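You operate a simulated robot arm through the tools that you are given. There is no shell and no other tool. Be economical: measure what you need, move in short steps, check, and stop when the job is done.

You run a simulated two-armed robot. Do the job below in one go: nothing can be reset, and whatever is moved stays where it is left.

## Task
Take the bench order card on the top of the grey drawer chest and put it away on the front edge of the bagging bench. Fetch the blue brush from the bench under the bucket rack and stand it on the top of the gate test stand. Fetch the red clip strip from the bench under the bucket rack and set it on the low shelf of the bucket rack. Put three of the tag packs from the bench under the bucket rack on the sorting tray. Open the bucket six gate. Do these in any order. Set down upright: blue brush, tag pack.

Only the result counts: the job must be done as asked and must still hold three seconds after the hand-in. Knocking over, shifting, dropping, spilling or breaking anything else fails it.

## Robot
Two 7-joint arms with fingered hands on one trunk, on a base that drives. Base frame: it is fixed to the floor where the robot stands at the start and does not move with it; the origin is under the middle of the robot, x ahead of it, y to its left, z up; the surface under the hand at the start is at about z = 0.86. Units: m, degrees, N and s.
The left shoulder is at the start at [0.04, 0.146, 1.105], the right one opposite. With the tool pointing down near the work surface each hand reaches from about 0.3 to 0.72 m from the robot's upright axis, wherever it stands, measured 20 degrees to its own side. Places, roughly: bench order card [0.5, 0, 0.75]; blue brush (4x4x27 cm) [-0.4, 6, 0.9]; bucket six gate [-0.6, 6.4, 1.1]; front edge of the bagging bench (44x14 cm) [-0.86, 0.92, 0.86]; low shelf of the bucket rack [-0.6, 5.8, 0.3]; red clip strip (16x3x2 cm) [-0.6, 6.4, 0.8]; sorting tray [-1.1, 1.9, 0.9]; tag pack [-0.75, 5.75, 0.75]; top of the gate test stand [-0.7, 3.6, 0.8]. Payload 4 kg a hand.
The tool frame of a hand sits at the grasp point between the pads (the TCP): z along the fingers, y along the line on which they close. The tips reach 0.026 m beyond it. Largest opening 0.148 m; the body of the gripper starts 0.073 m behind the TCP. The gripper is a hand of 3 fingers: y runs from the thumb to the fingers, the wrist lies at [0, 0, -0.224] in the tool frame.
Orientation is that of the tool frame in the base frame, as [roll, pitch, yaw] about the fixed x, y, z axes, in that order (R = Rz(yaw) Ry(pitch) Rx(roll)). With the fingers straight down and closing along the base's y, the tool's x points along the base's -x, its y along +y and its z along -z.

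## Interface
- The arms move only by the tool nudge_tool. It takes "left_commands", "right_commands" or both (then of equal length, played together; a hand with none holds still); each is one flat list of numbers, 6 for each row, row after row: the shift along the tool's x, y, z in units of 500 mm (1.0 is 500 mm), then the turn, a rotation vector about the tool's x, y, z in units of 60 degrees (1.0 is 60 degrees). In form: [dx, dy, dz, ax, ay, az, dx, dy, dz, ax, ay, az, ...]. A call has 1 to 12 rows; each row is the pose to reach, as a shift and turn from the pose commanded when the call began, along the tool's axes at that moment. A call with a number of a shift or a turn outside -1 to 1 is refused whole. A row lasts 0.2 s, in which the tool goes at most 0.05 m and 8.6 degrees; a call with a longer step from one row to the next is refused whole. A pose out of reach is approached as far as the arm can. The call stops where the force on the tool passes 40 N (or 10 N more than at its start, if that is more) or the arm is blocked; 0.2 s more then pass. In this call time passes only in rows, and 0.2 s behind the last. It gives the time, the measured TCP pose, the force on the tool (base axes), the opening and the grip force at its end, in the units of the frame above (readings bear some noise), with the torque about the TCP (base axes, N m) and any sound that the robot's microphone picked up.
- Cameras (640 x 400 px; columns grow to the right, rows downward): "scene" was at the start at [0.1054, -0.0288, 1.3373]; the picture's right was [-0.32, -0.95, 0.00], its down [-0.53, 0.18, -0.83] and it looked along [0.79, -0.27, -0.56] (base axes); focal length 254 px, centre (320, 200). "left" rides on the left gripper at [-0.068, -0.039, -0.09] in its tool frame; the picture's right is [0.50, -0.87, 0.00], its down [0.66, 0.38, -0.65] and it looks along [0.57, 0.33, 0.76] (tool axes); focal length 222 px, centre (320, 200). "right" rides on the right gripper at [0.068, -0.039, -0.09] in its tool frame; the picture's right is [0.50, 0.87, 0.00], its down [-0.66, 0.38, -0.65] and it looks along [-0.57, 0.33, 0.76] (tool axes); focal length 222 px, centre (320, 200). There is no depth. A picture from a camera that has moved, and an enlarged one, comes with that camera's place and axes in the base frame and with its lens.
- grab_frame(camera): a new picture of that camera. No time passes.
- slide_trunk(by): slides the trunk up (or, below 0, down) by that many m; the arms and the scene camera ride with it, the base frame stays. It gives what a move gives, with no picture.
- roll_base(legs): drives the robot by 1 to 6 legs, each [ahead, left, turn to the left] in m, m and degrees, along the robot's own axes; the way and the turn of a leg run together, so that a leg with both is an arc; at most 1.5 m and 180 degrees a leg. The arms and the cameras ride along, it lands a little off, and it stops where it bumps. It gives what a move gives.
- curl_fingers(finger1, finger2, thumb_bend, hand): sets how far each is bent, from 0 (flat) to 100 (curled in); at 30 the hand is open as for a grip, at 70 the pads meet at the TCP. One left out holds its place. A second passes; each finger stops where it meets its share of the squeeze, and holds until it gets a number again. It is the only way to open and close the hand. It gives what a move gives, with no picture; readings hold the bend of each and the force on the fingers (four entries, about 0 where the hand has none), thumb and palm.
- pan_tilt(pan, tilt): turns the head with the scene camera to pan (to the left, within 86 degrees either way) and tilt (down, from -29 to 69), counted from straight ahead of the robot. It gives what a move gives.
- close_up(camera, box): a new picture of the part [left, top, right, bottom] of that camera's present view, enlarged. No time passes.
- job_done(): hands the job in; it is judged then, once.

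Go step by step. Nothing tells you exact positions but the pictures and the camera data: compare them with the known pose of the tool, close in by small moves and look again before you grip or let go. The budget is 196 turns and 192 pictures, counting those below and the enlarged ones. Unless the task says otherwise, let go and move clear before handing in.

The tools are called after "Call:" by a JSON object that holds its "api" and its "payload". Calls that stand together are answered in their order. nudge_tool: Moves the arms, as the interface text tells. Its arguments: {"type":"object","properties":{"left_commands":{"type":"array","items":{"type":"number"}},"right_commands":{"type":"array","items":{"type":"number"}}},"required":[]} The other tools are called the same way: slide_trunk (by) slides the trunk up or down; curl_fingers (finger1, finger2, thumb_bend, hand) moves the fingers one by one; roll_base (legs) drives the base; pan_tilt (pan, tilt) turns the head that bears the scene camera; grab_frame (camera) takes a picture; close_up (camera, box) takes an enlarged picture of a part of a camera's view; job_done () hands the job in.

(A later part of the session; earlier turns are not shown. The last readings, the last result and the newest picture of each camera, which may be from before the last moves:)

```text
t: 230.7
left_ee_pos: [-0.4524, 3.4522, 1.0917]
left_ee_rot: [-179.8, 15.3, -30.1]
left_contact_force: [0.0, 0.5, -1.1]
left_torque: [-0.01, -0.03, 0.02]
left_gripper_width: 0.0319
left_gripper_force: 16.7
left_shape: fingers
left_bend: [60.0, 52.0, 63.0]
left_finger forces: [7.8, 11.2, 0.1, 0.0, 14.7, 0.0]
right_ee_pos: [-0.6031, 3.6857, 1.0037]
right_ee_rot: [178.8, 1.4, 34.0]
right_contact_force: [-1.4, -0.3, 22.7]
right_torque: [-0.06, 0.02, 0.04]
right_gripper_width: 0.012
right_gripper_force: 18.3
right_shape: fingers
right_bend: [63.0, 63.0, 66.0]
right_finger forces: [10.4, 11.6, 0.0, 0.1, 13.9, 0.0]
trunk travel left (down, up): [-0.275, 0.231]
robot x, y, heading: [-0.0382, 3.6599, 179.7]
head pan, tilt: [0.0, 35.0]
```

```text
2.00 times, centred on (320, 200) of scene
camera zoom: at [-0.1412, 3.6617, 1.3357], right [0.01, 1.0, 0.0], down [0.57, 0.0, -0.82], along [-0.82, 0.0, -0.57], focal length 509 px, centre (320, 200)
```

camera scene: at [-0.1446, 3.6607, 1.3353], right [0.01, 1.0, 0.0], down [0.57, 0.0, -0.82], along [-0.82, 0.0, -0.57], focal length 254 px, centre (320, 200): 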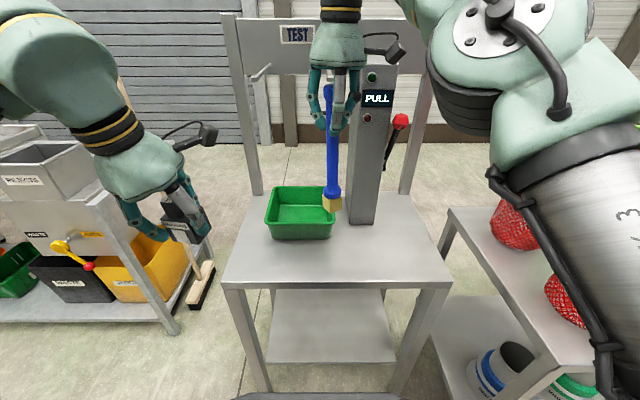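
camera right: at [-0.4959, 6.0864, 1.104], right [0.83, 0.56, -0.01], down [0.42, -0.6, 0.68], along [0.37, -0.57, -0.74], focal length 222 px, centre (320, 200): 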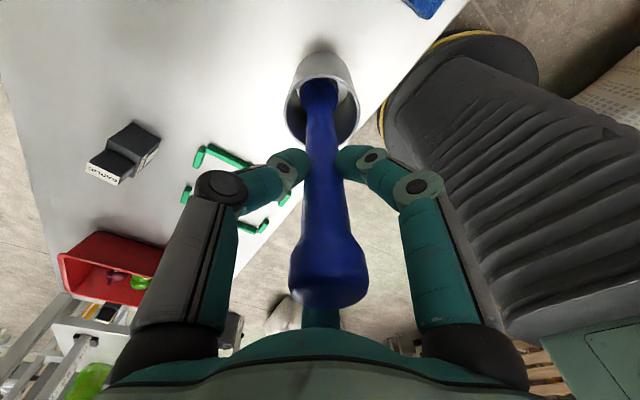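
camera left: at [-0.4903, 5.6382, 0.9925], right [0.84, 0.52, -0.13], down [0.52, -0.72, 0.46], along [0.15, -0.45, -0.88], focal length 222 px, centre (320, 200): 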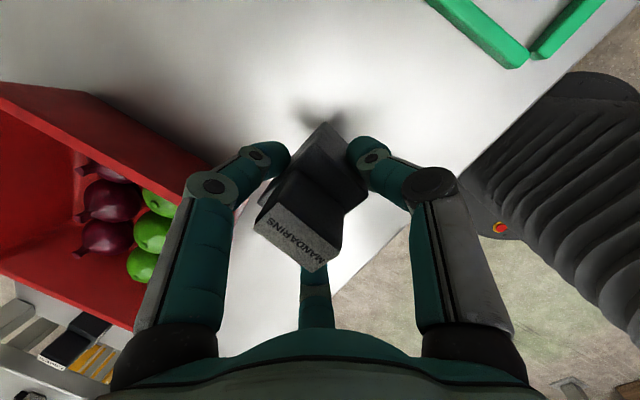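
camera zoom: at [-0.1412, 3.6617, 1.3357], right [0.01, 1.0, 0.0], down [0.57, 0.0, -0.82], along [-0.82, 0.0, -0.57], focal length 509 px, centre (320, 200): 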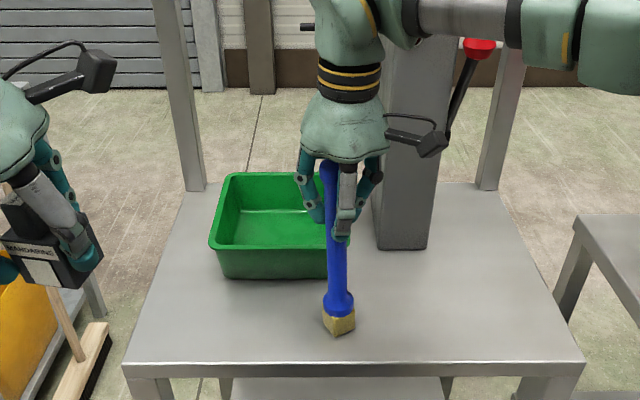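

The brush is on the stand but its top leans about 5° toward -y. I'll lift it 1 cm, correct the tilt, and look again.

Call:
{"api": "nudge_tool", "payload": {"right_commands": [0, 0, -0.03, 0, 0, 0, 0, 0, -0.03, -0.069, -0.046, 0]}}

Call:
{"api": "close_up", "payload": {"camera": "scene", "box": [260, 160, 380, 280]}}

Call:
{"api": "grab_frame", "payload": {"camera": "right"}}

```text
t: 231.3
left_ee_pos: [-0.4542, 3.4532, 1.0912]
left_ee_rot: [179.9, 15.2, -30.1]
left_contact_force: [0.4, -0.5, -1.6]
left_torque: [-0.03, -0.05, 0.0]
left_gripper_width: 0.0317
left_gripper_force: 17.3
left_shape: fingers
left_bend: [60.0, 52.0, 63.0]
left_finger forces: [7.7, 11.2, 0.0, 0.1, 14.7, 0.1]
right_ee_pos: [-0.605, 3.6893, 1.0146]
right_ee_rot: [174.5, 3.9, 33.7]
right_contact_force: [0.3, -0.2, -1.4]
right_torque: [-0.01, -0.02, -0.01]
right_gripper_width: 0.0126
right_gripper_force: 12.5
right_shape: fingers
right_bend: [63.0, 63.0, 67.0]
right_finger forces: [7.8, 8.2, 0.1, 0.1, 9.3, 0.1]
trunk travel left (down, up): [-0.275, 0.231]
robot x, y, heading: [-0.0338, 3.6632, 179.8]
head pan, tilt: [0.0, 35.0]
```

```text
3.33 times, centred on (320, 220) of scene
camera zoom: at [-0.1437, 3.6632, 1.3353], right [0.01, 1.0, 0.0], down [0.57, 0.0, -0.82], along [-0.82, 0.0, -0.57], focal length 848 px, centre (320, 133)
```

zoom: 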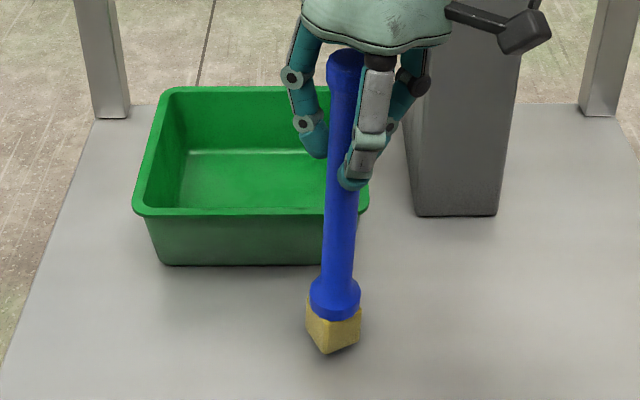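

```text
51 pictures are left
camera right: at [-0.5708, 3.769, 1.0957], right [0.9, -0.44, 0.05], down [-0.33, -0.6, 0.73], along [-0.29, -0.67, -0.68], focal length 222 px, centre (320, 200)
```

right: 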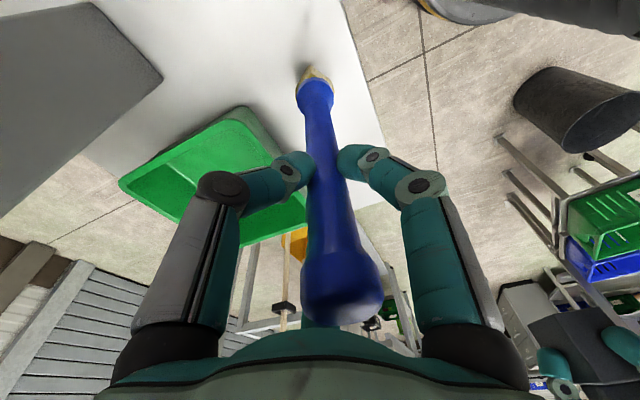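

The brush is now vertical in both directions. I'll lower it in small steps to a light contact.

Call:
{"api": "nudge_tool", "payload": {"right_commands": [0, 0, 0.008, 0, 0, 0, 0, 0, 0.014, 0, 0, 0, 0, 0, 0.02, 0, 0, 0, 0, 0, 0.024, 0, 0, 0]}}

```text
t: 232.3
left_ee_pos: [-0.4525, 3.4525, 1.0908]
left_ee_rot: [-179.9, 15.3, -30.0]
left_contact_force: [-0.1, 0.0, -1.0]
left_torque: [-0.04, -0.01, 0.0]
left_gripper_width: 0.0317
left_gripper_force: 16.8
left_shape: fingers
left_bend: [60.0, 52.0, 63.0]
left_finger forces: [7.8, 11.2, 0.0, 0.1, 14.7, 0.0]
right_ee_pos: [-0.6041, 3.6863, 1.0038]
right_ee_rot: [174.6, 3.9, 33.6]
right_contact_force: [0.7, 0.4, 6.0]
right_torque: [-0.01, -0.04, 0.01]
right_gripper_width: 0.012
right_gripper_force: 13.7
right_shape: fingers
right_bend: [63.0, 63.0, 67.0]
right_finger forces: [8.3, 9.3, 0.1, 0.0, 9.9, 0.0]
trunk travel left (down, up): [-0.275, 0.231]
robot x, y, heading: [-0.0369, 3.6631, 179.8]
head pan, tilt: [0.0, 35.0]
```

Light contact (6 N). I'll open the fingers slightly, check, then open fully.

Call:
{"api": "curl_fingers", "payload": {"hand": "right", "finger1": 57, "finger2": 57, "thumb_bend": 61}}

Call:
{"api": "curl_fingers", "payload": {"hand": "right", "finger1": 34, "finger2": 34, "thumb_bend": 34}}

Call:
{"api": "close_up", "payload": {"camera": "scene", "box": [260, 160, 380, 280]}}

```text
t: 233.3
left_ee_pos: [-0.4524, 3.4521, 1.09]
left_ee_rot: [-179.9, 15.2, -30.1]
left_contact_force: [-1.0, -0.3, -1.0]
left_torque: [0.01, 0.03, 0.0]
left_gripper_width: 0.0315
left_gripper_force: 17.1
left_shape: fingers
left_bend: [60.0, 52.0, 63.0]
left_finger forces: [7.8, 11.1, 0.0, 0.0, 14.7, 0.0]
right_ee_pos: [-0.6046, 3.6862, 1.0039]
right_ee_rot: [174.6, 3.9, 33.7]
right_contact_force: [-0.1, -0.1, 0.2]
right_torque: [-0.02, -0.02, 0.0]
right_gripper_width: 0.0341
right_gripper_force: 0.1
right_shape: fingers
right_bend: [56.0, 56.0, 61.0]
right_finger forces: [0.1, 0.0, 0.0, 0.0, 0.0, 0.0]
trunk travel left (down, up): [-0.275, 0.231]
robot x, y, heading: [-0.0373, 3.6593, 179.7]
head pan, tilt: [0.0, 35.0]
```

```text
t: 234.3
left_ee_pos: [-0.4526, 3.4533, 1.0907]
left_ee_rot: [-179.9, 15.2, -30.0]
left_contact_force: [0.2, 0.6, -1.3]
left_torque: [0.0, 0.01, -0.02]
left_gripper_width: 0.0316
left_gripper_force: 16.7
left_shape: fingers
left_bend: [60.0, 52.0, 63.0]
left_finger forces: [7.8, 11.3, 0.0, 0.0, 14.8, 0.1]
right_ee_pos: [-0.6055, 3.6867, 1.0036]
right_ee_rot: [174.5, 3.9, 33.7]
right_contact_force: [0.1, 0.1, -0.1]
right_torque: [-0.01, 0.02, -0.02]
right_gripper_width: 0.114
right_gripper_force: 0.0
right_shape: fingers
right_bend: [34.0, 34.0, 34.0]
right_finger forces: [0.0, 0.0, 0.0, 0.0, 0.0, 0.0]
trunk travel left (down, up): [-0.275, 0.231]
robot x, y, heading: [-0.0387, 3.6609, 179.6]
head pan, tilt: [0.0, 35.0]
```

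```text
3.33 times, centred on (320, 220) of scene
camera zoom: at [-0.1439, 3.6616, 1.3353], right [0.01, 1.0, 0.0], down [0.57, 0.0, -0.82], along [-0.82, 0.0, -0.57], focal length 848 px, centre (320, 133)
```

zoom: 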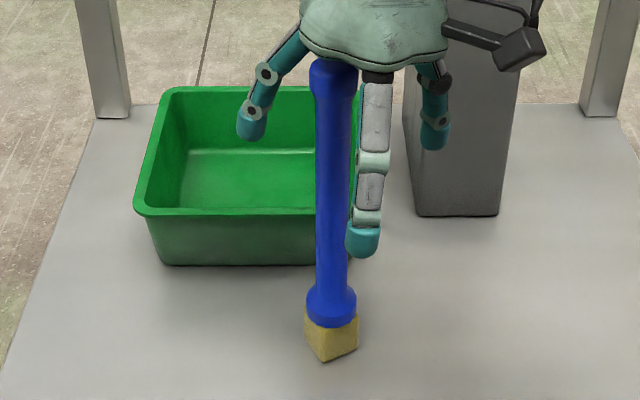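

The brush stands on its own. I'll lift the hand vertically off it.

Call:
{"api": "nudge_tool", "payload": {"right_commands": [-0.005, 0.007, -0.075, 0, 0, 0, -0.01, 0.014, -0.149, 0, 0, 0, -0.015, 0.021, -0.224, 0, 0, 0, -0.02, 0.029, -0.298, 0, 0, 0]}}

Call:
{"api": "grab_frame", "payload": {"camera": "scene"}}

```text
t: 235.3
left_ee_pos: [-0.4527, 3.452, 1.0912]
left_ee_rot: [-179.9, 15.3, -30.1]
left_contact_force: [0.1, 0.2, -0.1]
left_torque: [0.02, 0.0, 0.01]
left_gripper_width: 0.0315
left_gripper_force: 16.5
left_shape: fingers
left_bend: [60.0, 52.0, 63.0]
left_finger forces: [7.7, 11.2, 0.0, 0.0, 14.7, 0.0]
right_ee_pos: [-0.6029, 3.6844, 1.1537]
right_ee_rot: [174.6, 3.9, 33.7]
right_contact_force: [0.8, 0.2, 0.0]
right_torque: [0.01, 0.07, -0.02]
right_gripper_width: 0.114
right_gripper_force: 0.2
right_shape: fingers
right_bend: [34.0, 34.0, 34.0]
right_finger forces: [0.1, 0.0, 0.0, 0.1, 0.1, 0.0]
trunk travel left (down, up): [-0.275, 0.231]
robot x, y, heading: [-0.0333, 3.6601, 179.6]
head pan, tilt: [0.0, 35.0]
```

```text
49 pictures are left
camera scene: at [-0.1429, 3.6607, 1.3354], right [0.01, 1.0, 0.0], down [0.57, 0.0, -0.82], along [-0.82, 0.0, -0.57], focal length 254 px, centre (320, 200)
```

scene: 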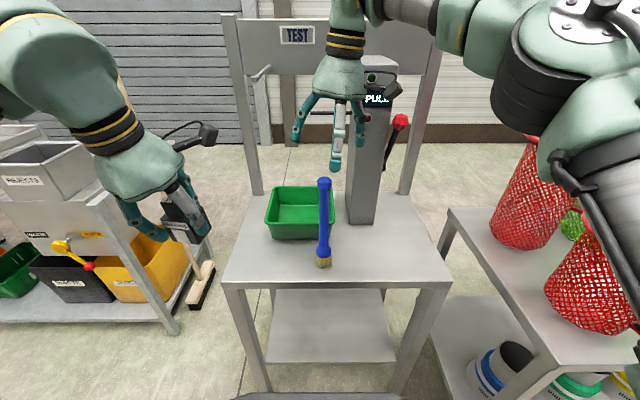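

The brush stands upright on the test stand. I'll retract the right hand, then sidestep toward the sorting tray with the pack, keeping away from the floor bin.

Call:
{"api": "nudge_tool", "payload": {"right_commands": [0.09, 0.012, -0.01, 0.014, 0.009, 0, 0.18, 0.024, -0.02, 0.028, 0.018, 0, 0.27, 0.036, -0.03, 0.042, 0.028, 0, 0.36, 0.047, -0.03, 0.056, 0.037, 0, 0.44, 0.058, -0.03, 0.069, 0.046, 0]}}

Call:
{"api": "roll_base", "payload": {"legs": [[0, 0.35, 0], [0.17, 0.25, 0], [0.1, 0.5, 0], [0.08, 0.6, 0]]}}

Call:
{"api": "grab_frame", "payload": {"camera": "scene"}}

```text
t: 236.5
left_ee_pos: [-0.4519, 3.4539, 1.0914]
left_ee_rot: [-179.9, 15.2, -30.1]
left_contact_force: [1.1, -0.2, -0.3]
left_torque: [0.0, 0.0, 0.01]
left_gripper_width: 0.0316
left_gripper_force: 16.9
left_shape: fingers
left_bend: [60.0, 52.0, 63.0]
left_finger forces: [7.7, 11.2, 0.0, 0.0, 14.6, 0.0]
right_ee_pos: [-0.4072, 3.7866, 1.1571]
right_ee_rot: [178.7, 1.1, 33.8]
right_contact_force: [0.3, -0.4, -0.1]
right_torque: [-0.01, 0.0, 0.03]
right_gripper_width: 0.1139
right_gripper_force: 0.3
right_shape: fingers
right_bend: [34.0, 34.0, 34.0]
right_finger forces: [0.0, 0.0, 0.1, 0.0, 0.0, 0.0]
trunk travel left (down, up): [-0.275, 0.231]
robot x, y, heading: [-0.0374, 3.6627, 179.7]
head pan, tilt: [0.0, 35.0]
```

```text
t: 246.1
left_ee_pos: [-0.7955, 1.7437, 1.0911]
left_ee_rot: [-179.9, 15.2, -28.7]
left_contact_force: [0.2, 0.3, -0.5]
left_torque: [-0.02, -0.04, -0.03]
left_gripper_width: 0.0315
left_gripper_force: 17.0
left_shape: fingers
left_bend: [60.0, 52.0, 63.0]
left_finger forces: [7.8, 11.3, 0.0, 0.0, 14.7, 0.1]
right_ee_pos: [-0.7591, 2.076, 1.1556]
right_ee_rot: [178.6, 1.1, 35.3]
right_contact_force: [-0.2, 1.4, -0.1]
right_torque: [0.01, 0.01, 0.03]
right_gripper_width: 0.114
right_gripper_force: 0.1
right_shape: fingers
right_bend: [34.0, 34.0, 34.0]
right_finger forces: [0.1, 0.1, 0.1, 0.0, 0.1, 0.0]
trunk travel left (down, up): [-0.275, 0.231]
robot x, y, heading: [-0.3829, 1.9602, -178.8]
head pan, tilt: [0.0, 35.0]
```

```text
48 pictures are left
camera scene: at [-0.4908, 1.9601, 1.3354], right [-0.02, 1.0, 0.0], down [0.57, 0.01, -0.82], along [-0.82, -0.02, -0.57], focal length 254 px, centre (320, 200)
```

scene: 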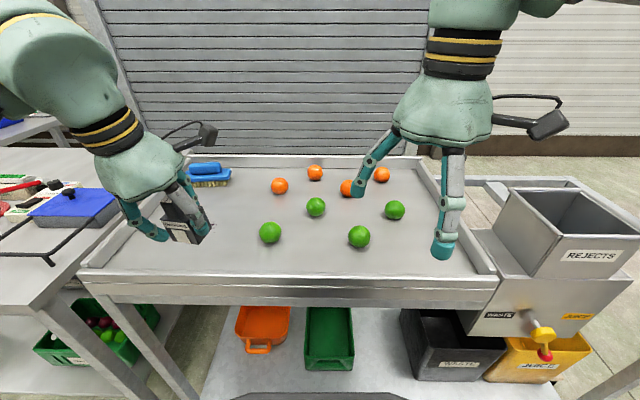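

I'm at the sorting tray; the front-left part is free. I'll bring the pack over about [-0.95, 1.69] and partly down.

Call:
{"api": "nudge_tool", "payload": {"left_commands": [-0.053, 0.061, 0.015, 0, 0, 0, -0.106, 0.122, 0.029, 0, 0, 0, -0.159, 0.183, 0.044, 0, 0, 0, -0.212, 0.244, 0.058, 0, 0, 0, -0.19, 0.244, 0.14, 0, 0, 0, -0.17, 0.244, 0.21, 0, 0, 0]}}

Call:
{"api": "close_up", "payload": {"camera": "scene", "box": [80, 120, 340, 300]}}

```text
t: 247.4
left_ee_pos: [-0.9477, 1.6885, 1.0096]
left_ee_rot: [-179.9, 15.1, -28.5]
left_contact_force: [0.4, 0.2, -1.9]
left_torque: [0.0, -0.02, 0.01]
left_gripper_width: 0.0315
left_gripper_force: 17.0
left_shape: fingers
left_bend: [60.0, 52.0, 63.0]
left_finger forces: [7.6, 11.0, 0.0, 0.0, 14.6, 0.0]
right_ee_pos: [-0.7581, 2.076, 1.1563]
right_ee_rot: [178.6, 1.0, 35.4]
right_contact_force: [-0.2, 0.5, -0.4]
right_torque: [-0.05, 0.03, 0.03]
right_gripper_width: 0.1138
right_gripper_force: 0.1
right_shape: fingers
right_bend: [34.0, 34.0, 34.0]
right_finger forces: [0.0, 0.1, 0.0, 0.1, 0.0, 0.0]
trunk travel left (down, up): [-0.275, 0.231]
robot x, y, heading: [-0.3837, 1.9625, -179.0]
head pan, tilt: [0.0, 35.0]
```

```text
2.22 times, centred on (210, 210) of scene
camera zoom: at [-0.4915, 1.9593, 1.3353], right [-0.02, 1.0, 0.0], down [0.57, 0.01, -0.82], along [-0.82, -0.02, -0.57], focal length 565 px, centre (564, 178)
```

zoom: 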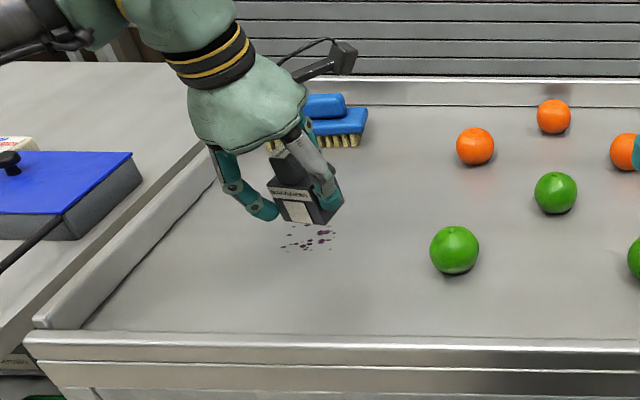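

The pack hangs over a free part of the tray (a stain lies nearby on the surface). I'll lower it slowly until contact.

Call:
{"api": "nudge_tool", "payload": {"left_commands": [0.016, 0, 0.058, 0, 0, 0, 0.031, 0, 0.116, 0, 0, 0, 0.037, 0, 0.135, 0, 0, 0, 0.041, 0, 0.1505, 0, 0, 0, 0.045, 0, 0.166, 0, 0, 0, 0.049, 0, 0.181, 0, 0, 0]}}

Call:
{"api": "close_up", "payload": {"camera": "scene", "box": [160, 160, 280, 270]}}

```text
t: 248.8
left_ee_pos: [-0.9469, 1.6906, 0.9205]
left_ee_rot: [179.8, 15.7, -28.9]
left_contact_force: [1.3, 3.8, 22.1]
left_torque: [-0.05, -0.15, 0.1]
left_gripper_width: 0.0259
left_gripper_force: 18.2
left_shape: fingers
left_bend: [58.0, 56.0, 68.0]
left_finger forces: [9.5, 12.8, 0.1, 0.0, 13.3, 0.0]
right_ee_pos: [-0.7562, 2.0785, 1.1579]
right_ee_rot: [178.7, 1.2, 35.3]
right_contact_force: [0.1, 0.0, -0.4]
right_torque: [0.02, -0.01, 0.02]
right_gripper_width: 0.114
right_gripper_force: 0.0
right_shape: fingers
right_bend: [34.0, 34.0, 34.0]
right_finger forces: [0.0, 0.0, 0.0, 0.1, 0.0, 0.0]
trunk travel left (down, up): [-0.275, 0.231]
robot x, y, heading: [-0.3819, 1.9599, -178.6]
head pan, tilt: [0.0, 35.0]
```

```text
3.64 times, centred on (220, 215) of scene
camera zoom: at [-0.4877, 1.9618, 1.3358], right [-0.02, 1.0, 0.0], down [0.57, 0.01, -0.82], along [-0.82, -0.02, -0.57], focal length 925 px, centre (684, 146)
```

zoom: 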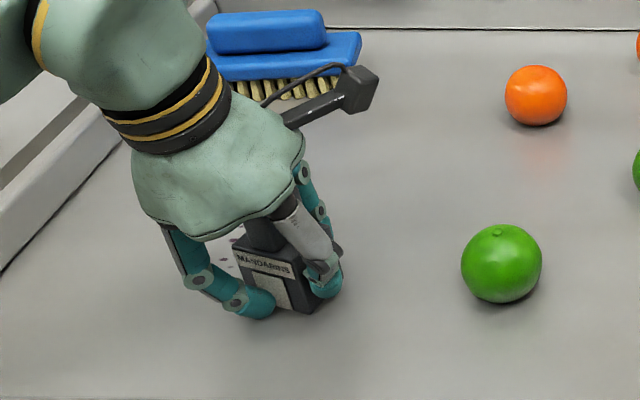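

The pack is on the tray. I'll relieve the pressure, open the fingers, and raise the hand.

Call:
{"api": "nudge_tool", "payload": {"left_commands": [-0.002, 0, -0.008, 0, 0, 0]}}

Call:
{"api": "curl_fingers", "payload": {"hand": "left", "finger1": 30, "finger2": 30, "thumb_bend": 30}}

Call:
{"api": "nudge_tool", "payload": {"left_commands": [-0.026, 0, -0.09, 0, 0, 0, -0.052, 0, -0.18, 0, 0, 0, -0.078, 0, -0.27, 0, 0, 0]}}

Call:
{"api": "close_up", "payload": {"camera": "scene", "box": [120, 130, 340, 290]}}

```text
t: 249.2
left_ee_pos: [-0.9488, 1.6896, 0.9205]
left_ee_rot: [-180.0, 15.2, -28.6]
left_contact_force: [-0.8, 4.4, 13.4]
left_torque: [0.04, 0.0, 0.01]
left_gripper_width: 0.0255
left_gripper_force: 13.8
left_shape: fingers
left_bend: [58.0, 56.0, 68.0]
left_finger forces: [9.7, 6.1, 0.1, 0.0, 11.8, 0.1]
right_ee_pos: [-0.7566, 2.0777, 1.1579]
right_ee_rot: [178.7, 1.2, 35.4]
right_contact_force: [-0.6, -1.0, -0.6]
right_torque: [0.0, 0.02, 0.02]
right_gripper_width: 0.1141
right_gripper_force: 0.0
right_shape: fingers
right_bend: [34.0, 34.0, 34.0]
right_finger forces: [0.0, 0.0, 0.0, 0.1, 0.1, 0.1]
trunk travel left (down, up): [-0.275, 0.231]
robot x, y, heading: [-0.385, 1.9657, -178.8]
head pan, tilt: [0.0, 35.0]
```

```text
t: 250.2
left_ee_pos: [-0.9483, 1.6891, 0.9213]
left_ee_rot: [-179.9, 15.1, -28.7]
left_contact_force: [-1.4, 3.0, 10.4]
left_torque: [-0.32, -0.19, -0.02]
left_gripper_width: 0.126
left_gripper_force: 5.2
left_shape: fingers
left_bend: [30.0, 35.0, 30.0]
left_finger forces: [0.0, 10.5, 0.0, 0.0, 0.0, 0.1]
right_ee_pos: [-0.7571, 2.0776, 1.1572]
right_ee_rot: [178.7, 1.2, 35.4]
right_contact_force: [1.1, 0.4, -0.2]
right_torque: [0.02, 0.01, 0.0]
right_gripper_width: 0.1142
right_gripper_force: 0.0
right_shape: fingers
right_bend: [34.0, 34.0, 34.0]
right_finger forces: [0.1, 0.1, 0.0, 0.0, 0.1, 0.1]
trunk travel left (down, up): [-0.275, 0.231]
robot x, y, heading: [-0.3851, 1.9592, -178.8]
head pan, tilt: [0.0, 35.0]
```

```text
t: 251.1
left_ee_pos: [-0.9476, 1.6866, 1.0667]
left_ee_rot: [-179.9, 15.1, -28.6]
left_contact_force: [-0.5, 0.5, 0.3]
left_torque: [-0.03, 0.01, 0.0]
left_gripper_width: 0.1266
left_gripper_force: 0.1
left_shape: fingers
left_bend: [30.0, 30.0, 30.0]
left_finger forces: [0.0, 0.1, 0.0, 0.1, 0.1, 0.1]
right_ee_pos: [-0.7584, 2.0761, 1.157]
right_ee_rot: [178.8, 1.1, 35.4]
right_contact_force: [0.3, 0.1, -0.6]
right_torque: [-0.02, 0.02, -0.01]
right_gripper_width: 0.1144
right_gripper_force: 0.1
right_shape: fingers
right_bend: [34.0, 34.0, 34.0]
right_finger forces: [0.0, 0.1, 0.0, 0.1, 0.1, 0.1]
trunk travel left (down, up): [-0.275, 0.231]
robot x, y, heading: [-0.378, 1.9629, -178.5]
head pan, tilt: [0.0, 35.0]
```

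```text
2.50 times, centred on (230, 210) of scene
camera zoom: at [-0.4903, 1.9603, 1.3354], right [-0.02, 1.0, 0.0], down [0.57, 0.01, -0.82], along [-0.82, -0.02, -0.57], focal length 636 px, centre (545, 175)
```

zoom: 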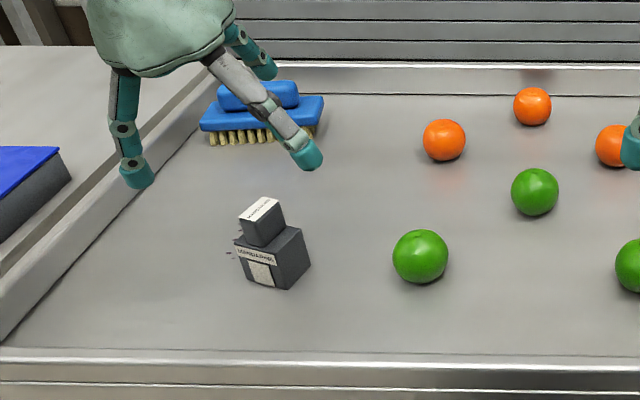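

The mandarins pack stands on the tray. I'll retract the left hand and drive back toward the rack for two more packs.

Call:
{"api": "nudge_tool", "payload": {"left_commands": [0.064, -0.041, -0.049, 0, 0, 0, 0.128, -0.082, -0.097, 0, 0, 0, 0.192, -0.122, -0.146, 0, 0, 0, 0.256, -0.163, -0.194, 0, 0, 0]}}

Call:
{"api": "roll_base", "payload": {"legs": [[-0.08, -0.6, 0], [-0.1, -0.5, 0], [-0.17, -0.25, 0], [0, 0, -91]]}}

```text
t: 252.1
left_ee_pos: [-0.7773, 1.6865, 1.1261]
left_ee_rot: [-179.9, 15.3, -28.6]
left_contact_force: [0.4, -0.4, 0.1]
left_torque: [-0.01, 0.06, -0.02]
left_gripper_width: 0.1265
left_gripper_force: 0.1
left_shape: fingers
left_bend: [30.0, 30.0, 30.0]
left_finger forces: [0.0, 0.0, 0.0, 0.0, 0.1, 0.1]
right_ee_pos: [-0.757, 2.077, 1.1567]
right_ee_rot: [178.8, 1.2, 35.3]
right_contact_force: [0.5, -0.2, 0.1]
right_torque: [0.02, 0.01, 0.0]
right_gripper_width: 0.1144
right_gripper_force: 0.1
right_shape: fingers
right_bend: [34.0, 34.0, 34.0]
right_finger forces: [0.0, 0.0, 0.0, 0.0, 0.0, 0.0]
trunk travel left (down, up): [-0.275, 0.231]
robot x, y, heading: [-0.386, 1.9628, -178.7]
head pan, tilt: [0.0, 35.0]
```

```text
t: 263.6
left_ee_pos: [-0.3453, 3.7353, 1.1253]
left_ee_rot: [-179.9, 15.2, -119.0]
left_contact_force: [0.6, -0.1, -0.7]
left_torque: [0.02, -0.01, 0.0]
left_gripper_width: 0.1269
left_gripper_force: 0.2
left_shape: fingers
left_bend: [30.0, 30.0, 30.0]
left_finger forces: [0.0, 0.0, 0.0, 0.0, 0.0, 0.0]
right_ee_pos: [0.043, 3.7121, 1.1551]
right_ee_rot: [178.6, 1.1, -55.0]
right_contact_force: [-0.1, -0.9, 0.1]
right_torque: [0.02, 0.0, 0.0]
right_gripper_width: 0.1141
right_gripper_force: 0.1
right_shape: fingers
right_bend: [34.0, 34.0, 34.0]
right_finger forces: [0.0, 0.0, 0.0, 0.0, 0.0, 0.0]
trunk travel left (down, up): [-0.275, 0.231]
robot x, y, heading: [-0.0743, 3.3409, 90.7]
head pan, tilt: [0.0, 35.0]
```

Heading is good. I'll go around bench three the same way as before and face the rack at y≈5.35.

Call:
{"api": "roll_base", "payload": {"legs": [[0, -0.2, -0.7], [1.2, 0, 0], [0.3, -0.27, 0], [0, 0, 90]]}}

```text
t: 277.0
left_ee_pos: [0.0178, 4.5971, 1.1249]
left_ee_rot: [-179.9, 15.1, -31.3]
left_contact_force: [-0.3, -1.2, -0.3]
left_torque: [0.0, 0.0, 0.02]
left_gripper_width: 0.1268
left_gripper_force: 0.0
left_shape: fingers
left_bend: [30.0, 30.0, 30.0]
left_finger forces: [0.0, 0.0, 0.0, 0.0, 0.0, 0.0]
right_ee_pos: [0.058, 4.9849, 1.1554]
right_ee_rot: [178.7, 1.1, 32.7]
right_contact_force: [1.1, 0.2, 0.0]
right_torque: [-0.01, 0.01, -0.01]
right_gripper_width: 0.1143
right_gripper_force: 0.2
right_shape: fingers
right_bend: [34.0, 34.0, 34.0]
right_finger forces: [0.0, 0.1, 0.0, 0.0, 0.0, 0.0]
trunk travel left (down, up): [-0.275, 0.231]
robot x, y, heading: [0.4275, 4.8557, 178.4]
head pan, tilt: [0.0, 35.0]
```

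Next I'll slide to y≈5.65 and drive in for the garlic pack with the right hand.

Call:
{"api": "roll_base", "payload": {"legs": [[0, -0.8, 1.6], [0.31, 0, 0]]}}

Call:
{"api": "pan_tilt", "payload": {"pan": 0, "tilt": 45}}

Call:
{"api": "grab_frame", "payload": {"camera": "scene"}}

```text
t: 283.0
left_ee_pos: [-0.2733, 5.4027, 1.1262]
left_ee_rot: [-179.9, 15.2, -30.3]
left_contact_force: [-0.5, 0.8, 0.3]
left_torque: [-0.01, 0.04, 0.01]
left_gripper_width: 0.1266
left_gripper_force: 0.0
left_shape: fingers
left_bend: [30.0, 30.0, 30.0]
left_finger forces: [0.1, 0.0, 0.1, 0.0, 0.0, 0.0]
right_ee_pos: [-0.2401, 5.7896, 1.157]
right_ee_rot: [178.7, 1.0, 33.8]
right_contact_force: [-0.6, -0.4, -0.2]
right_torque: [-0.01, -0.03, -0.03]
right_gripper_width: 0.1141
right_gripper_force: 0.1
right_shape: fingers
right_bend: [34.0, 34.0, 34.0]
right_finger forces: [0.0, 0.1, 0.1, 0.0, 0.0, 0.0]
trunk travel left (down, up): [-0.275, 0.231]
robot x, y, heading: [0.1344, 5.6687, 179.8]
head pan, tilt: [0.0, 35.0]
```

```text
t: 283.7
left_ee_pos: [-0.2732, 5.4022, 1.1251]
left_ee_rot: [-179.9, 15.2, -30.2]
left_contact_force: [-0.2, 0.2, -0.3]
left_torque: [0.0, -0.03, 0.03]
left_gripper_width: 0.1266
left_gripper_force: 0.1
left_shape: fingers
left_bend: [30.0, 30.0, 30.0]
left_finger forces: [0.0, 0.0, 0.0, 0.0, 0.0, 0.0]
right_ee_pos: [-0.2398, 5.7903, 1.1562]
right_ee_rot: [178.7, 1.2, 33.9]
right_contact_force: [0.2, 0.2, -0.1]
right_torque: [0.01, -0.01, -0.04]
right_gripper_width: 0.1141
right_gripper_force: 0.0
right_shape: fingers
right_bend: [34.0, 34.0, 34.0]
right_finger forces: [0.1, 0.0, 0.0, 0.0, 0.0, 0.0]
trunk travel left (down, up): [-0.275, 0.231]
robot x, y, heading: [0.1305, 5.6668, 179.5]
head pan, tilt: [0.0, 45.0]
```

```text
44 pictures are left
camera scene: at [0.0299, 5.6666, 1.3205], right [0.01, 1.0, 0.0], down [0.71, 0.0, -0.71], along [-0.71, 0.01, -0.71], focal length 254 px, centre (320, 200)
```

scene: 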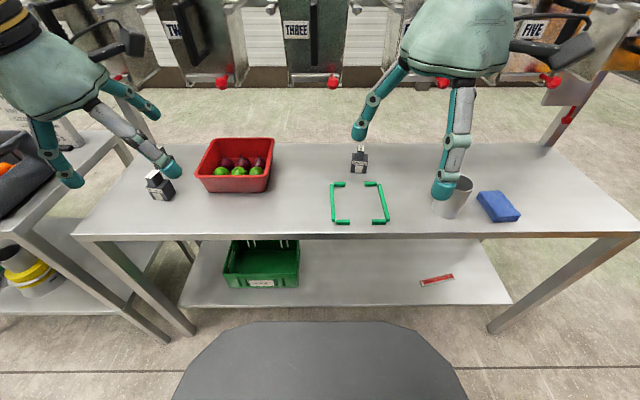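

The garlic pack is at about [-0.63, 5.80]. I'll bring the right hand down in front of it with a 25° forward lean so the wrist stays clear of the buckets.

Call:
{"api": "nudge_tool", "payload": {"right_commands": [-0.047, -0.037, 0.055, 0.039, -0.058, 0, -0.094, -0.075, 0.111, 0.0775, -0.115, 0, -0.141, -0.112, 0.166, 0.116, -0.173, 0, -0.188, -0.149, 0.221, 0.155, -0.231, 0, -0.235, -0.187, 0.277, 0.194, -0.288, 0, -0.282, -0.224, 0.332, 0.2325, -0.346, 0]}}

Call:
{"api": "grab_frame", "payload": {"camera": "right"}}

```text
t: 285.1
left_ee_pos: [-0.2736, 5.4033, 1.125]
left_ee_rot: [-179.9, 15.2, -30.2]
left_contact_force: [0.9, -0.4, -0.4]
left_torque: [-0.03, 0.0, 0.04]
left_gripper_width: 0.1266
left_gripper_force: 0.0
left_shape: fingers
left_bend: [30.0, 30.0, 30.0]
left_finger forces: [0.1, 0.0, 0.1, 0.0, 0.0, 0.0]
right_ee_pos: [-0.4236, 5.7988, 0.9926]
right_ee_rot: [-166.8, 21.9, 36.0]
right_contact_force: [0.0, -0.1, -0.1]
right_torque: [0.02, -0.03, 0.0]
right_gripper_width: 0.1141
right_gripper_force: 0.1
right_shape: fingers
right_bend: [34.0, 34.0, 34.0]
right_finger forces: [0.0, 0.0, 0.1, 0.0, 0.1, 0.0]
trunk travel left (down, up): [-0.275, 0.231]
robot x, y, heading: [0.1325, 5.6642, 179.7]
head pan, tilt: [0.0, 45.0]
```

```text
43 pictures are left
camera right: at [-0.3535, 5.8715, 1.0585], right [0.81, -0.45, -0.37], down [-0.02, -0.66, 0.75], along [-0.58, -0.6, -0.54], focal length 222 px, centre (320, 200)
```

right: 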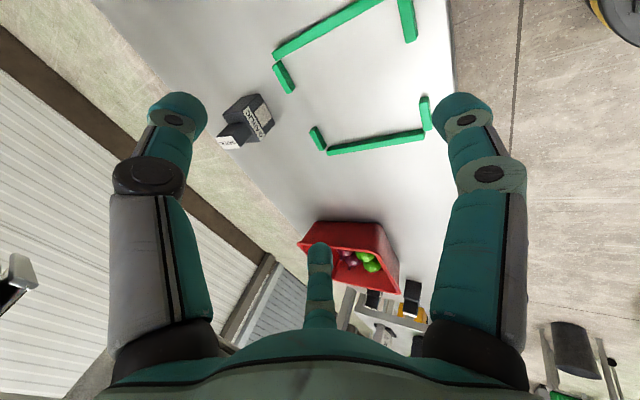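

The pack centre is about [-0.62, 5.805]. I'll line up along the leaning tool axis and advance onto it.

Call:
{"api": "nudge_tool", "payload": {"right_commands": [-0.046, -0.037, 0.05, 0, 0, 0, -0.092, -0.074, 0.1, 0, 0, 0, -0.138, -0.111, 0.15, 0, 0, 0, -0.184, -0.148, 0.2, 0, 0, 0, -0.184, -0.148, 0.27, 0, 0, 0, -0.184, -0.148, 0.34, 0, 0, 0]}}

Call:
{"api": "grab_frame", "payload": {"camera": "right"}}

Call:
{"api": "close_up", "payload": {"camera": "scene", "box": [280, 50, 440, 200]}}

```text
t: 286.5
left_ee_pos: [-0.2739, 5.4009, 1.125]
left_ee_rot: [-179.8, 15.2, -30.2]
left_contact_force: [-0.6, -0.3, 0.6]
left_torque: [-0.02, -0.03, 0.01]
left_gripper_width: 0.1267
left_gripper_force: 0.0
left_shape: fingers
left_bend: [30.0, 30.0, 30.0]
left_finger forces: [0.0, 0.1, 0.0, 0.0, 0.0, 0.0]
right_ee_pos: [-0.6016, 5.8063, 0.8897]
right_ee_rot: [-166.6, 21.7, 35.9]
right_contact_force: [0.7, 0.3, 0.6]
right_torque: [0.0, -0.03, 0.0]
right_gripper_width: 0.114
right_gripper_force: 0.0
right_shape: fingers
right_bend: [34.0, 34.0, 34.0]
right_finger forces: [0.0, 0.0, 0.1, 0.0, 0.1, 0.0]
trunk travel left (down, up): [-0.275, 0.231]
robot x, y, heading: [0.1311, 5.6672, 179.5]
head pan, tilt: [0.0, 45.0]
```

```text
42 pictures are left
camera right: at [-0.5338, 5.8789, 0.9541], right [0.81, -0.45, -0.37], down [-0.02, -0.66, 0.75], along [-0.58, -0.6, -0.54], focal length 222 px, centre (320, 200)
```

right: 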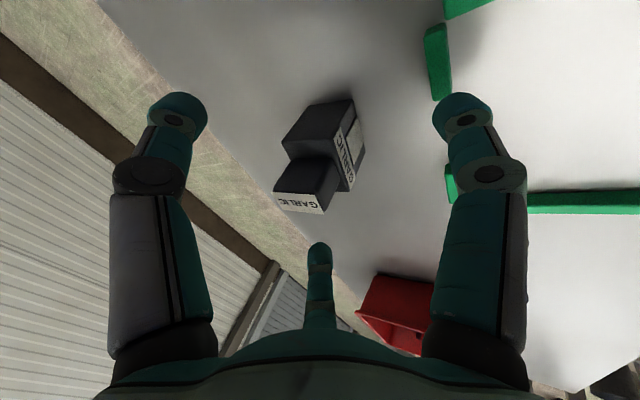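

```text
2.67 times, centred on (360, 125) of scene
camera zoom: at [0.0295, 5.6662, 1.3205], right [0.01, 1.0, 0.0], down [0.71, 0.0, -0.71], along [-0.71, 0.01, -0.71], focal length 678 px, centre (213, 400)
```

zoom: 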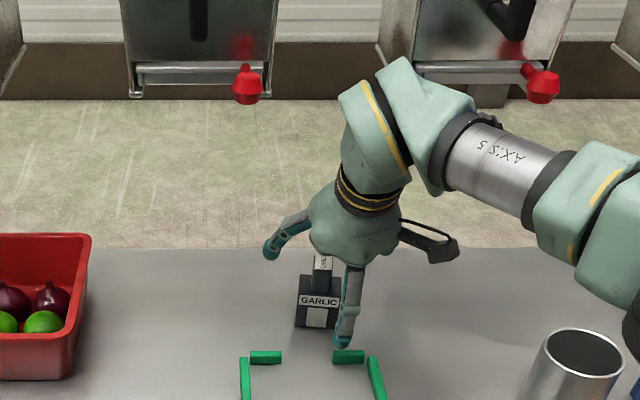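

Well aligned. I'll advance the last 3.7 cm and close.

Call:
{"api": "nudge_tool", "payload": {"right_commands": [0, 0, 0.04, 0, 0, 0, 0, 0, 0.074, 0, 0, 0]}}

Call:
{"api": "curl_fingers", "payload": {"hand": "right", "finger1": 72, "finger2": 72, "thumb_bend": 72}}

Call:
{"api": "grab_frame", "payload": {"camera": "right"}}

```text
t: 287.1
left_ee_pos: [-0.2722, 5.4023, 1.1247]
left_ee_rot: [-179.9, 15.2, -30.2]
left_contact_force: [-0.3, -0.2, 0.4]
left_torque: [0.03, 0.03, 0.0]
left_gripper_width: 0.1265
left_gripper_force: 0.1
left_shape: fingers
left_bend: [30.0, 30.0, 30.0]
left_finger forces: [0.0, 0.1, 0.1, 0.0, 0.0, 0.1]
right_ee_pos: [-0.6196, 5.8048, 0.8715]
right_ee_rot: [-166.4, 22.6, 36.0]
right_contact_force: [-0.3, -0.3, -0.1]
right_torque: [0.02, -0.03, -0.01]
right_gripper_width: 0.1145
right_gripper_force: 0.0
right_shape: fingers
right_bend: [34.0, 34.0, 34.0]
right_finger forces: [0.0, 0.0, 0.0, 0.0, 0.1, 0.0]
trunk travel left (down, up): [-0.275, 0.231]
robot x, y, heading: [0.1318, 5.6661, 179.6]
head pan, tilt: [0.0, 45.0]
stopped in row 2 (right hand): the force on the tool passed its limit at 49 N (the readings are from after the stop); the commanded pose is now the measured one
```

```text
t: 288.1
left_ee_pos: [-0.2715, 5.4033, 1.1262]
left_ee_rot: [-179.9, 15.2, -30.1]
left_contact_force: [-0.3, 0.2, 0.1]
left_torque: [-0.01, 0.01, 0.01]
left_gripper_width: 0.1268
left_gripper_force: 0.0
left_shape: fingers
left_bend: [30.0, 30.0, 30.0]
left_finger forces: [0.0, 0.0, 0.0, 0.1, 0.1, 0.0]
right_ee_pos: [-0.6185, 5.8067, 0.8715]
right_ee_rot: [-166.2, 22.7, 36.1]
right_contact_force: [1.3, 1.2, 7.8]
right_torque: [-0.1, 0.18, -0.01]
right_gripper_width: 0.033
right_gripper_force: 16.3
right_shape: fingers
right_bend: [57.0, 58.0, 64.0]
right_finger forces: [7.9, 11.2, 0.0, 0.0, 13.5, 0.0]
trunk travel left (down, up): [-0.275, 0.231]
robot x, y, heading: [0.1336, 5.6652, 179.6]
head pan, tilt: [0.0, 45.0]
```

```text
40 pictures are left
camera right: at [-0.5481, 5.8788, 0.9353], right [0.8, -0.46, -0.38], down [-0.01, -0.65, 0.76], along [-0.59, -0.6, -0.53], focal length 222 px, centre (320, 200)
```

right: 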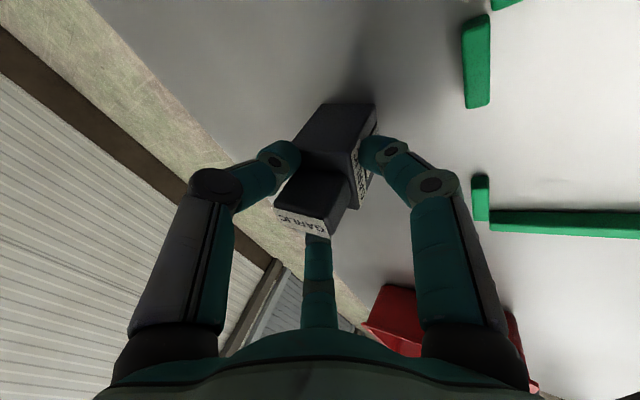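

It stopped on a contact but closed firmly on the pack. I'll lift back along the tool axis and check the hold.

Call:
{"api": "nudge_tool", "payload": {"right_commands": [0, 0, -0.05, 0, 0, 0, 0, 0, -0.13, 0, 0, 0, 0, 0, -0.21, 0, 0, 0, 0.03, 0.02, -0.29, 0, 0, 0, 0.1, 0.06, -0.34, 0, 0, 0]}}

Call:
{"api": "grab_frame", "payload": {"camera": "scene"}}

```text
t: 289.3
left_ee_pos: [-0.2715, 5.4025, 1.1254]
left_ee_rot: [180.0, 15.2, -30.2]
left_contact_force: [-0.4, -0.4, -0.4]
left_torque: [-0.01, -0.01, -0.04]
left_gripper_width: 0.1267
left_gripper_force: 0.0
left_shape: fingers
left_bend: [30.0, 30.0, 30.0]
left_finger forces: [0.0, 0.0, 0.1, 0.1, 0.1, 0.1]
right_ee_pos: [-0.4901, 5.8136, 0.9987]
right_ee_rot: [-166.4, 22.7, 35.9]
right_contact_force: [0.9, 0.0, -1.2]
right_torque: [-0.01, 0.05, -0.01]
right_gripper_width: 0.0322
right_gripper_force: 14.4
right_shape: fingers
right_bend: [57.0, 60.0, 65.0]
right_finger forces: [8.6, 8.6, 0.0, 0.0, 11.6, 0.0]
trunk travel left (down, up): [-0.275, 0.231]
robot x, y, heading: [0.1309, 5.6651, 179.4]
head pan, tilt: [0.0, 45.0]
```

```text
39 pictures are left
camera scene: at [0.0315, 5.6677, 1.3206], right [0.01, 1.0, 0.0], down [0.71, -0.01, -0.71], along [-0.71, 0.0, -0.71], focal length 254 px, centre (320, 200)
```

scene: 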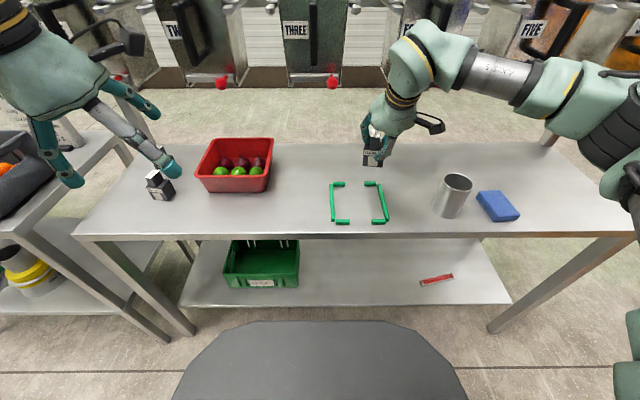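

Garlic is held. I'll retract it, slide left, and go for the red-onions pack with the left hand.

Call:
{"api": "nudge_tool", "payload": {"right_commands": [0.046, 0.02, -0.068, 0, 0, 0, 0.091, 0.04, -0.136, 0, 0, 0, 0.137, 0.06, -0.204, 0, 0, 0, 0.182, 0.081, -0.271, 0, 0, 0, 0.228, 0.101, -0.339, 0, 0, 0, 0.273, 0.121, -0.407, 0, 0, 0]}}

Call:
{"api": "roll_base", "payload": {"legs": [[0, 0.3, 0.5]]}}

Call:
{"api": "curl_fingers", "payload": {"hand": "left", "finger1": 36, "finger2": 36, "thumb_bend": 36}}

Call:
{"api": "grab_frame", "payload": {"camera": "scene"}}

```text
t: 290.7
left_ee_pos: [-0.2716, 5.4025, 1.1262]
left_ee_rot: [-179.8, 15.3, -30.2]
left_contact_force: [-0.7, -0.1, 0.5]
left_torque: [-0.01, 0.01, -0.01]
left_gripper_width: 0.1265
left_gripper_force: 0.0
left_shape: fingers
left_bend: [30.0, 30.0, 30.0]
left_finger forces: [0.1, 0.1, 0.0, 0.0, 0.0, 0.1]
right_ee_pos: [-0.272, 5.8429, 1.1147]
right_ee_rot: [-166.3, 22.7, 36.0]
right_contact_force: [0.2, -0.2, 0.1]
right_torque: [0.03, 0.01, 0.03]
right_gripper_width: 0.032
right_gripper_force: 13.9
right_shape: fingers
right_bend: [57.0, 60.0, 65.0]
right_finger forces: [8.4, 8.4, 0.0, 0.0, 11.3, 0.1]
trunk travel left (down, up): [-0.275, 0.231]
robot x, y, heading: [0.1289, 5.6672, 179.7]
head pan, tilt: [0.0, 45.0]
```

```text
t: 292.8
left_ee_pos: [-0.2739, 5.1, 1.1251]
left_ee_rot: [-179.9, 15.2, -30.1]
left_contact_force: [0.8, 0.1, -0.7]
left_torque: [-0.02, 0.03, 0.0]
left_gripper_width: 0.1266
left_gripper_force: 0.1
left_shape: fingers
left_bend: [30.0, 30.0, 30.0]
left_finger forces: [0.1, 0.1, 0.1, 0.0, 0.1, 0.0]
right_ee_pos: [-0.2763, 5.5429, 1.1141]
right_ee_rot: [-166.5, 22.6, 36.3]
right_contact_force: [0.3, -0.1, -1.3]
right_torque: [0.02, 0.03, -0.01]
right_gripper_width: 0.0319
right_gripper_force: 14.0
right_shape: fingers
right_bend: [57.0, 60.0, 65.0]
right_finger forces: [8.5, 8.3, 0.1, 0.0, 11.5, 0.0]
trunk travel left (down, up): [-0.275, 0.231]
robot x, y, heading: [0.1297, 5.3703, 180.1]
head pan, tilt: [0.0, 45.0]
```

```text
t: 293.8
left_ee_pos: [-0.2734, 5.1021, 1.1253]
left_ee_rot: [-179.9, 15.2, -30.0]
left_contact_force: [-0.1, 0.7, 0.0]
left_torque: [0.04, -0.02, 0.03]
left_gripper_width: 0.1082
left_gripper_force: 0.1
left_shape: fingers
left_bend: [36.0, 36.0, 36.0]
left_finger forces: [0.1, 0.0, 0.0, 0.0, 0.0, 0.0]
right_ee_pos: [-0.2763, 5.5418, 1.1141]
right_ee_rot: [-166.3, 22.6, 36.4]
right_contact_force: [-0.2, -0.4, -0.9]
right_torque: [0.02, -0.03, -0.02]
right_gripper_width: 0.0318
right_gripper_force: 14.2
right_shape: fingers
right_bend: [57.0, 60.0, 65.0]
right_finger forces: [8.5, 8.2, 0.1, 0.0, 11.5, 0.1]
trunk travel left (down, up): [-0.275, 0.231]
robot x, y, heading: [0.1285, 5.3644, 179.8]
head pan, tilt: [0.0, 45.0]
```

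```text
38 pictures are left
camera scene: at [0.0288, 5.3678, 1.3205], right [0.0, 1.0, 0.0], down [0.71, 0.0, -0.71], along [-0.71, 0.0, -0.71], focal length 254 px, centre (320, 200)
```

scene: 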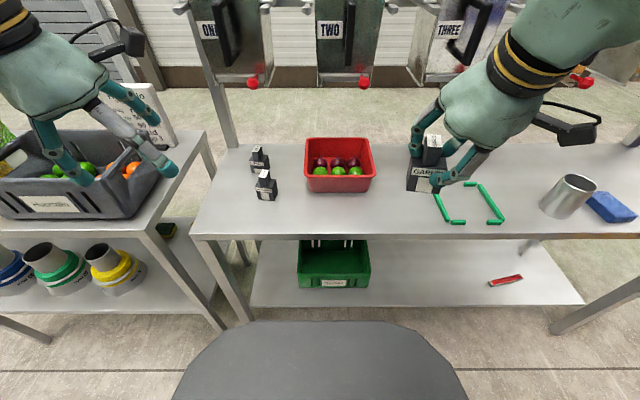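

The red-onions pack is at about [-0.508, 5.213], in front of bucket one's knob, so I'll lean the left hand to 30° and go to a standoff.

Call:
{"api": "nudge_tool", "payload": {"left_commands": [-0.052, 0.007, 0.075, 0, -0.042, 0, -0.105, 0.013, 0.15, 0, -0.083, 0, -0.157, 0.02, 0.225, 0, -0.125, 0, -0.209, 0.027, 0.3, 0, -0.167, 0, -0.262, 0.033, 0.375, 0, -0.208, 0, -0.314, 0.04, 0.45, 0, -0.25, 0]}}

Call:
{"api": "grab_frame", "payload": {"camera": "left"}}

Call:
{"api": "close_up", "payload": {"camera": "scene", "box": [180, 50, 380, 230]}}

```text
t: 295.2
left_ee_pos: [-0.4647, 5.1878, 0.9477]
left_ee_rot: [-179.9, 30.2, -29.8]
left_contact_force: [-0.1, 0.6, 0.3]
left_torque: [0.01, -0.03, -0.01]
left_gripper_width: 0.1084
left_gripper_force: 0.1
left_shape: fingers
left_bend: [36.0, 36.0, 36.0]
left_finger forces: [0.1, 0.0, 0.0, 0.0, 0.0, 0.1]
right_ee_pos: [-0.2767, 5.5416, 1.113]
right_ee_rot: [-166.5, 22.6, 36.2]
right_contact_force: [-0.2, -1.0, -1.9]
right_torque: [-0.01, 0.01, -0.02]
right_gripper_width: 0.0322
right_gripper_force: 13.6
right_shape: fingers
right_bend: [57.0, 60.0, 65.0]
right_finger forces: [8.4, 8.3, 0.0, 0.0, 11.6, 0.1]
trunk travel left (down, up): [-0.275, 0.231]
robot x, y, heading: [0.1316, 5.3655, 180.0]
head pan, tilt: [0.0, 45.0]
```

```text
37 pictures are left
camera left: at [-0.4586, 5.2284, 1.0598], right [0.81, 0.54, -0.25], down [0.59, -0.77, 0.23], along [-0.07, -0.34, -0.94], focal length 222 px, centre (320, 200)
```

left: 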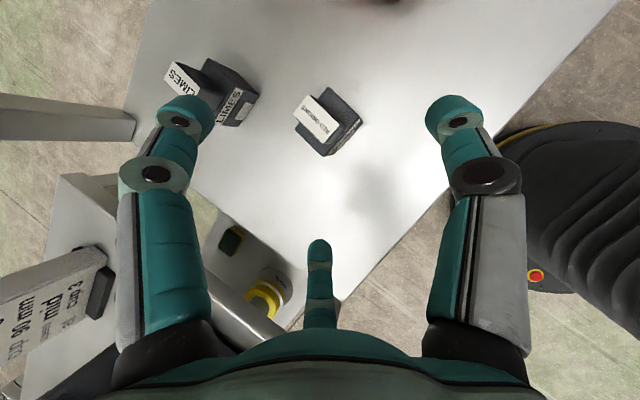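

```text
2.22 times, centred on (280, 140) of scene
camera zoom: at [0.0275, 5.3676, 1.3204], right [0.0, 1.0, 0.0], down [0.71, 0.0, -0.71], along [-0.71, 0.0, -0.71], focal length 565 px, centre (409, 333)
```

zoom: 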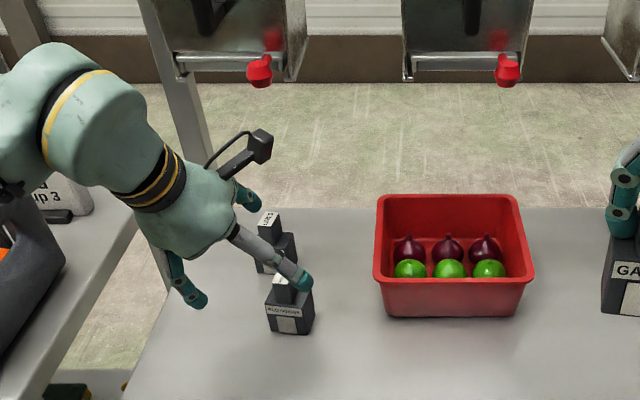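

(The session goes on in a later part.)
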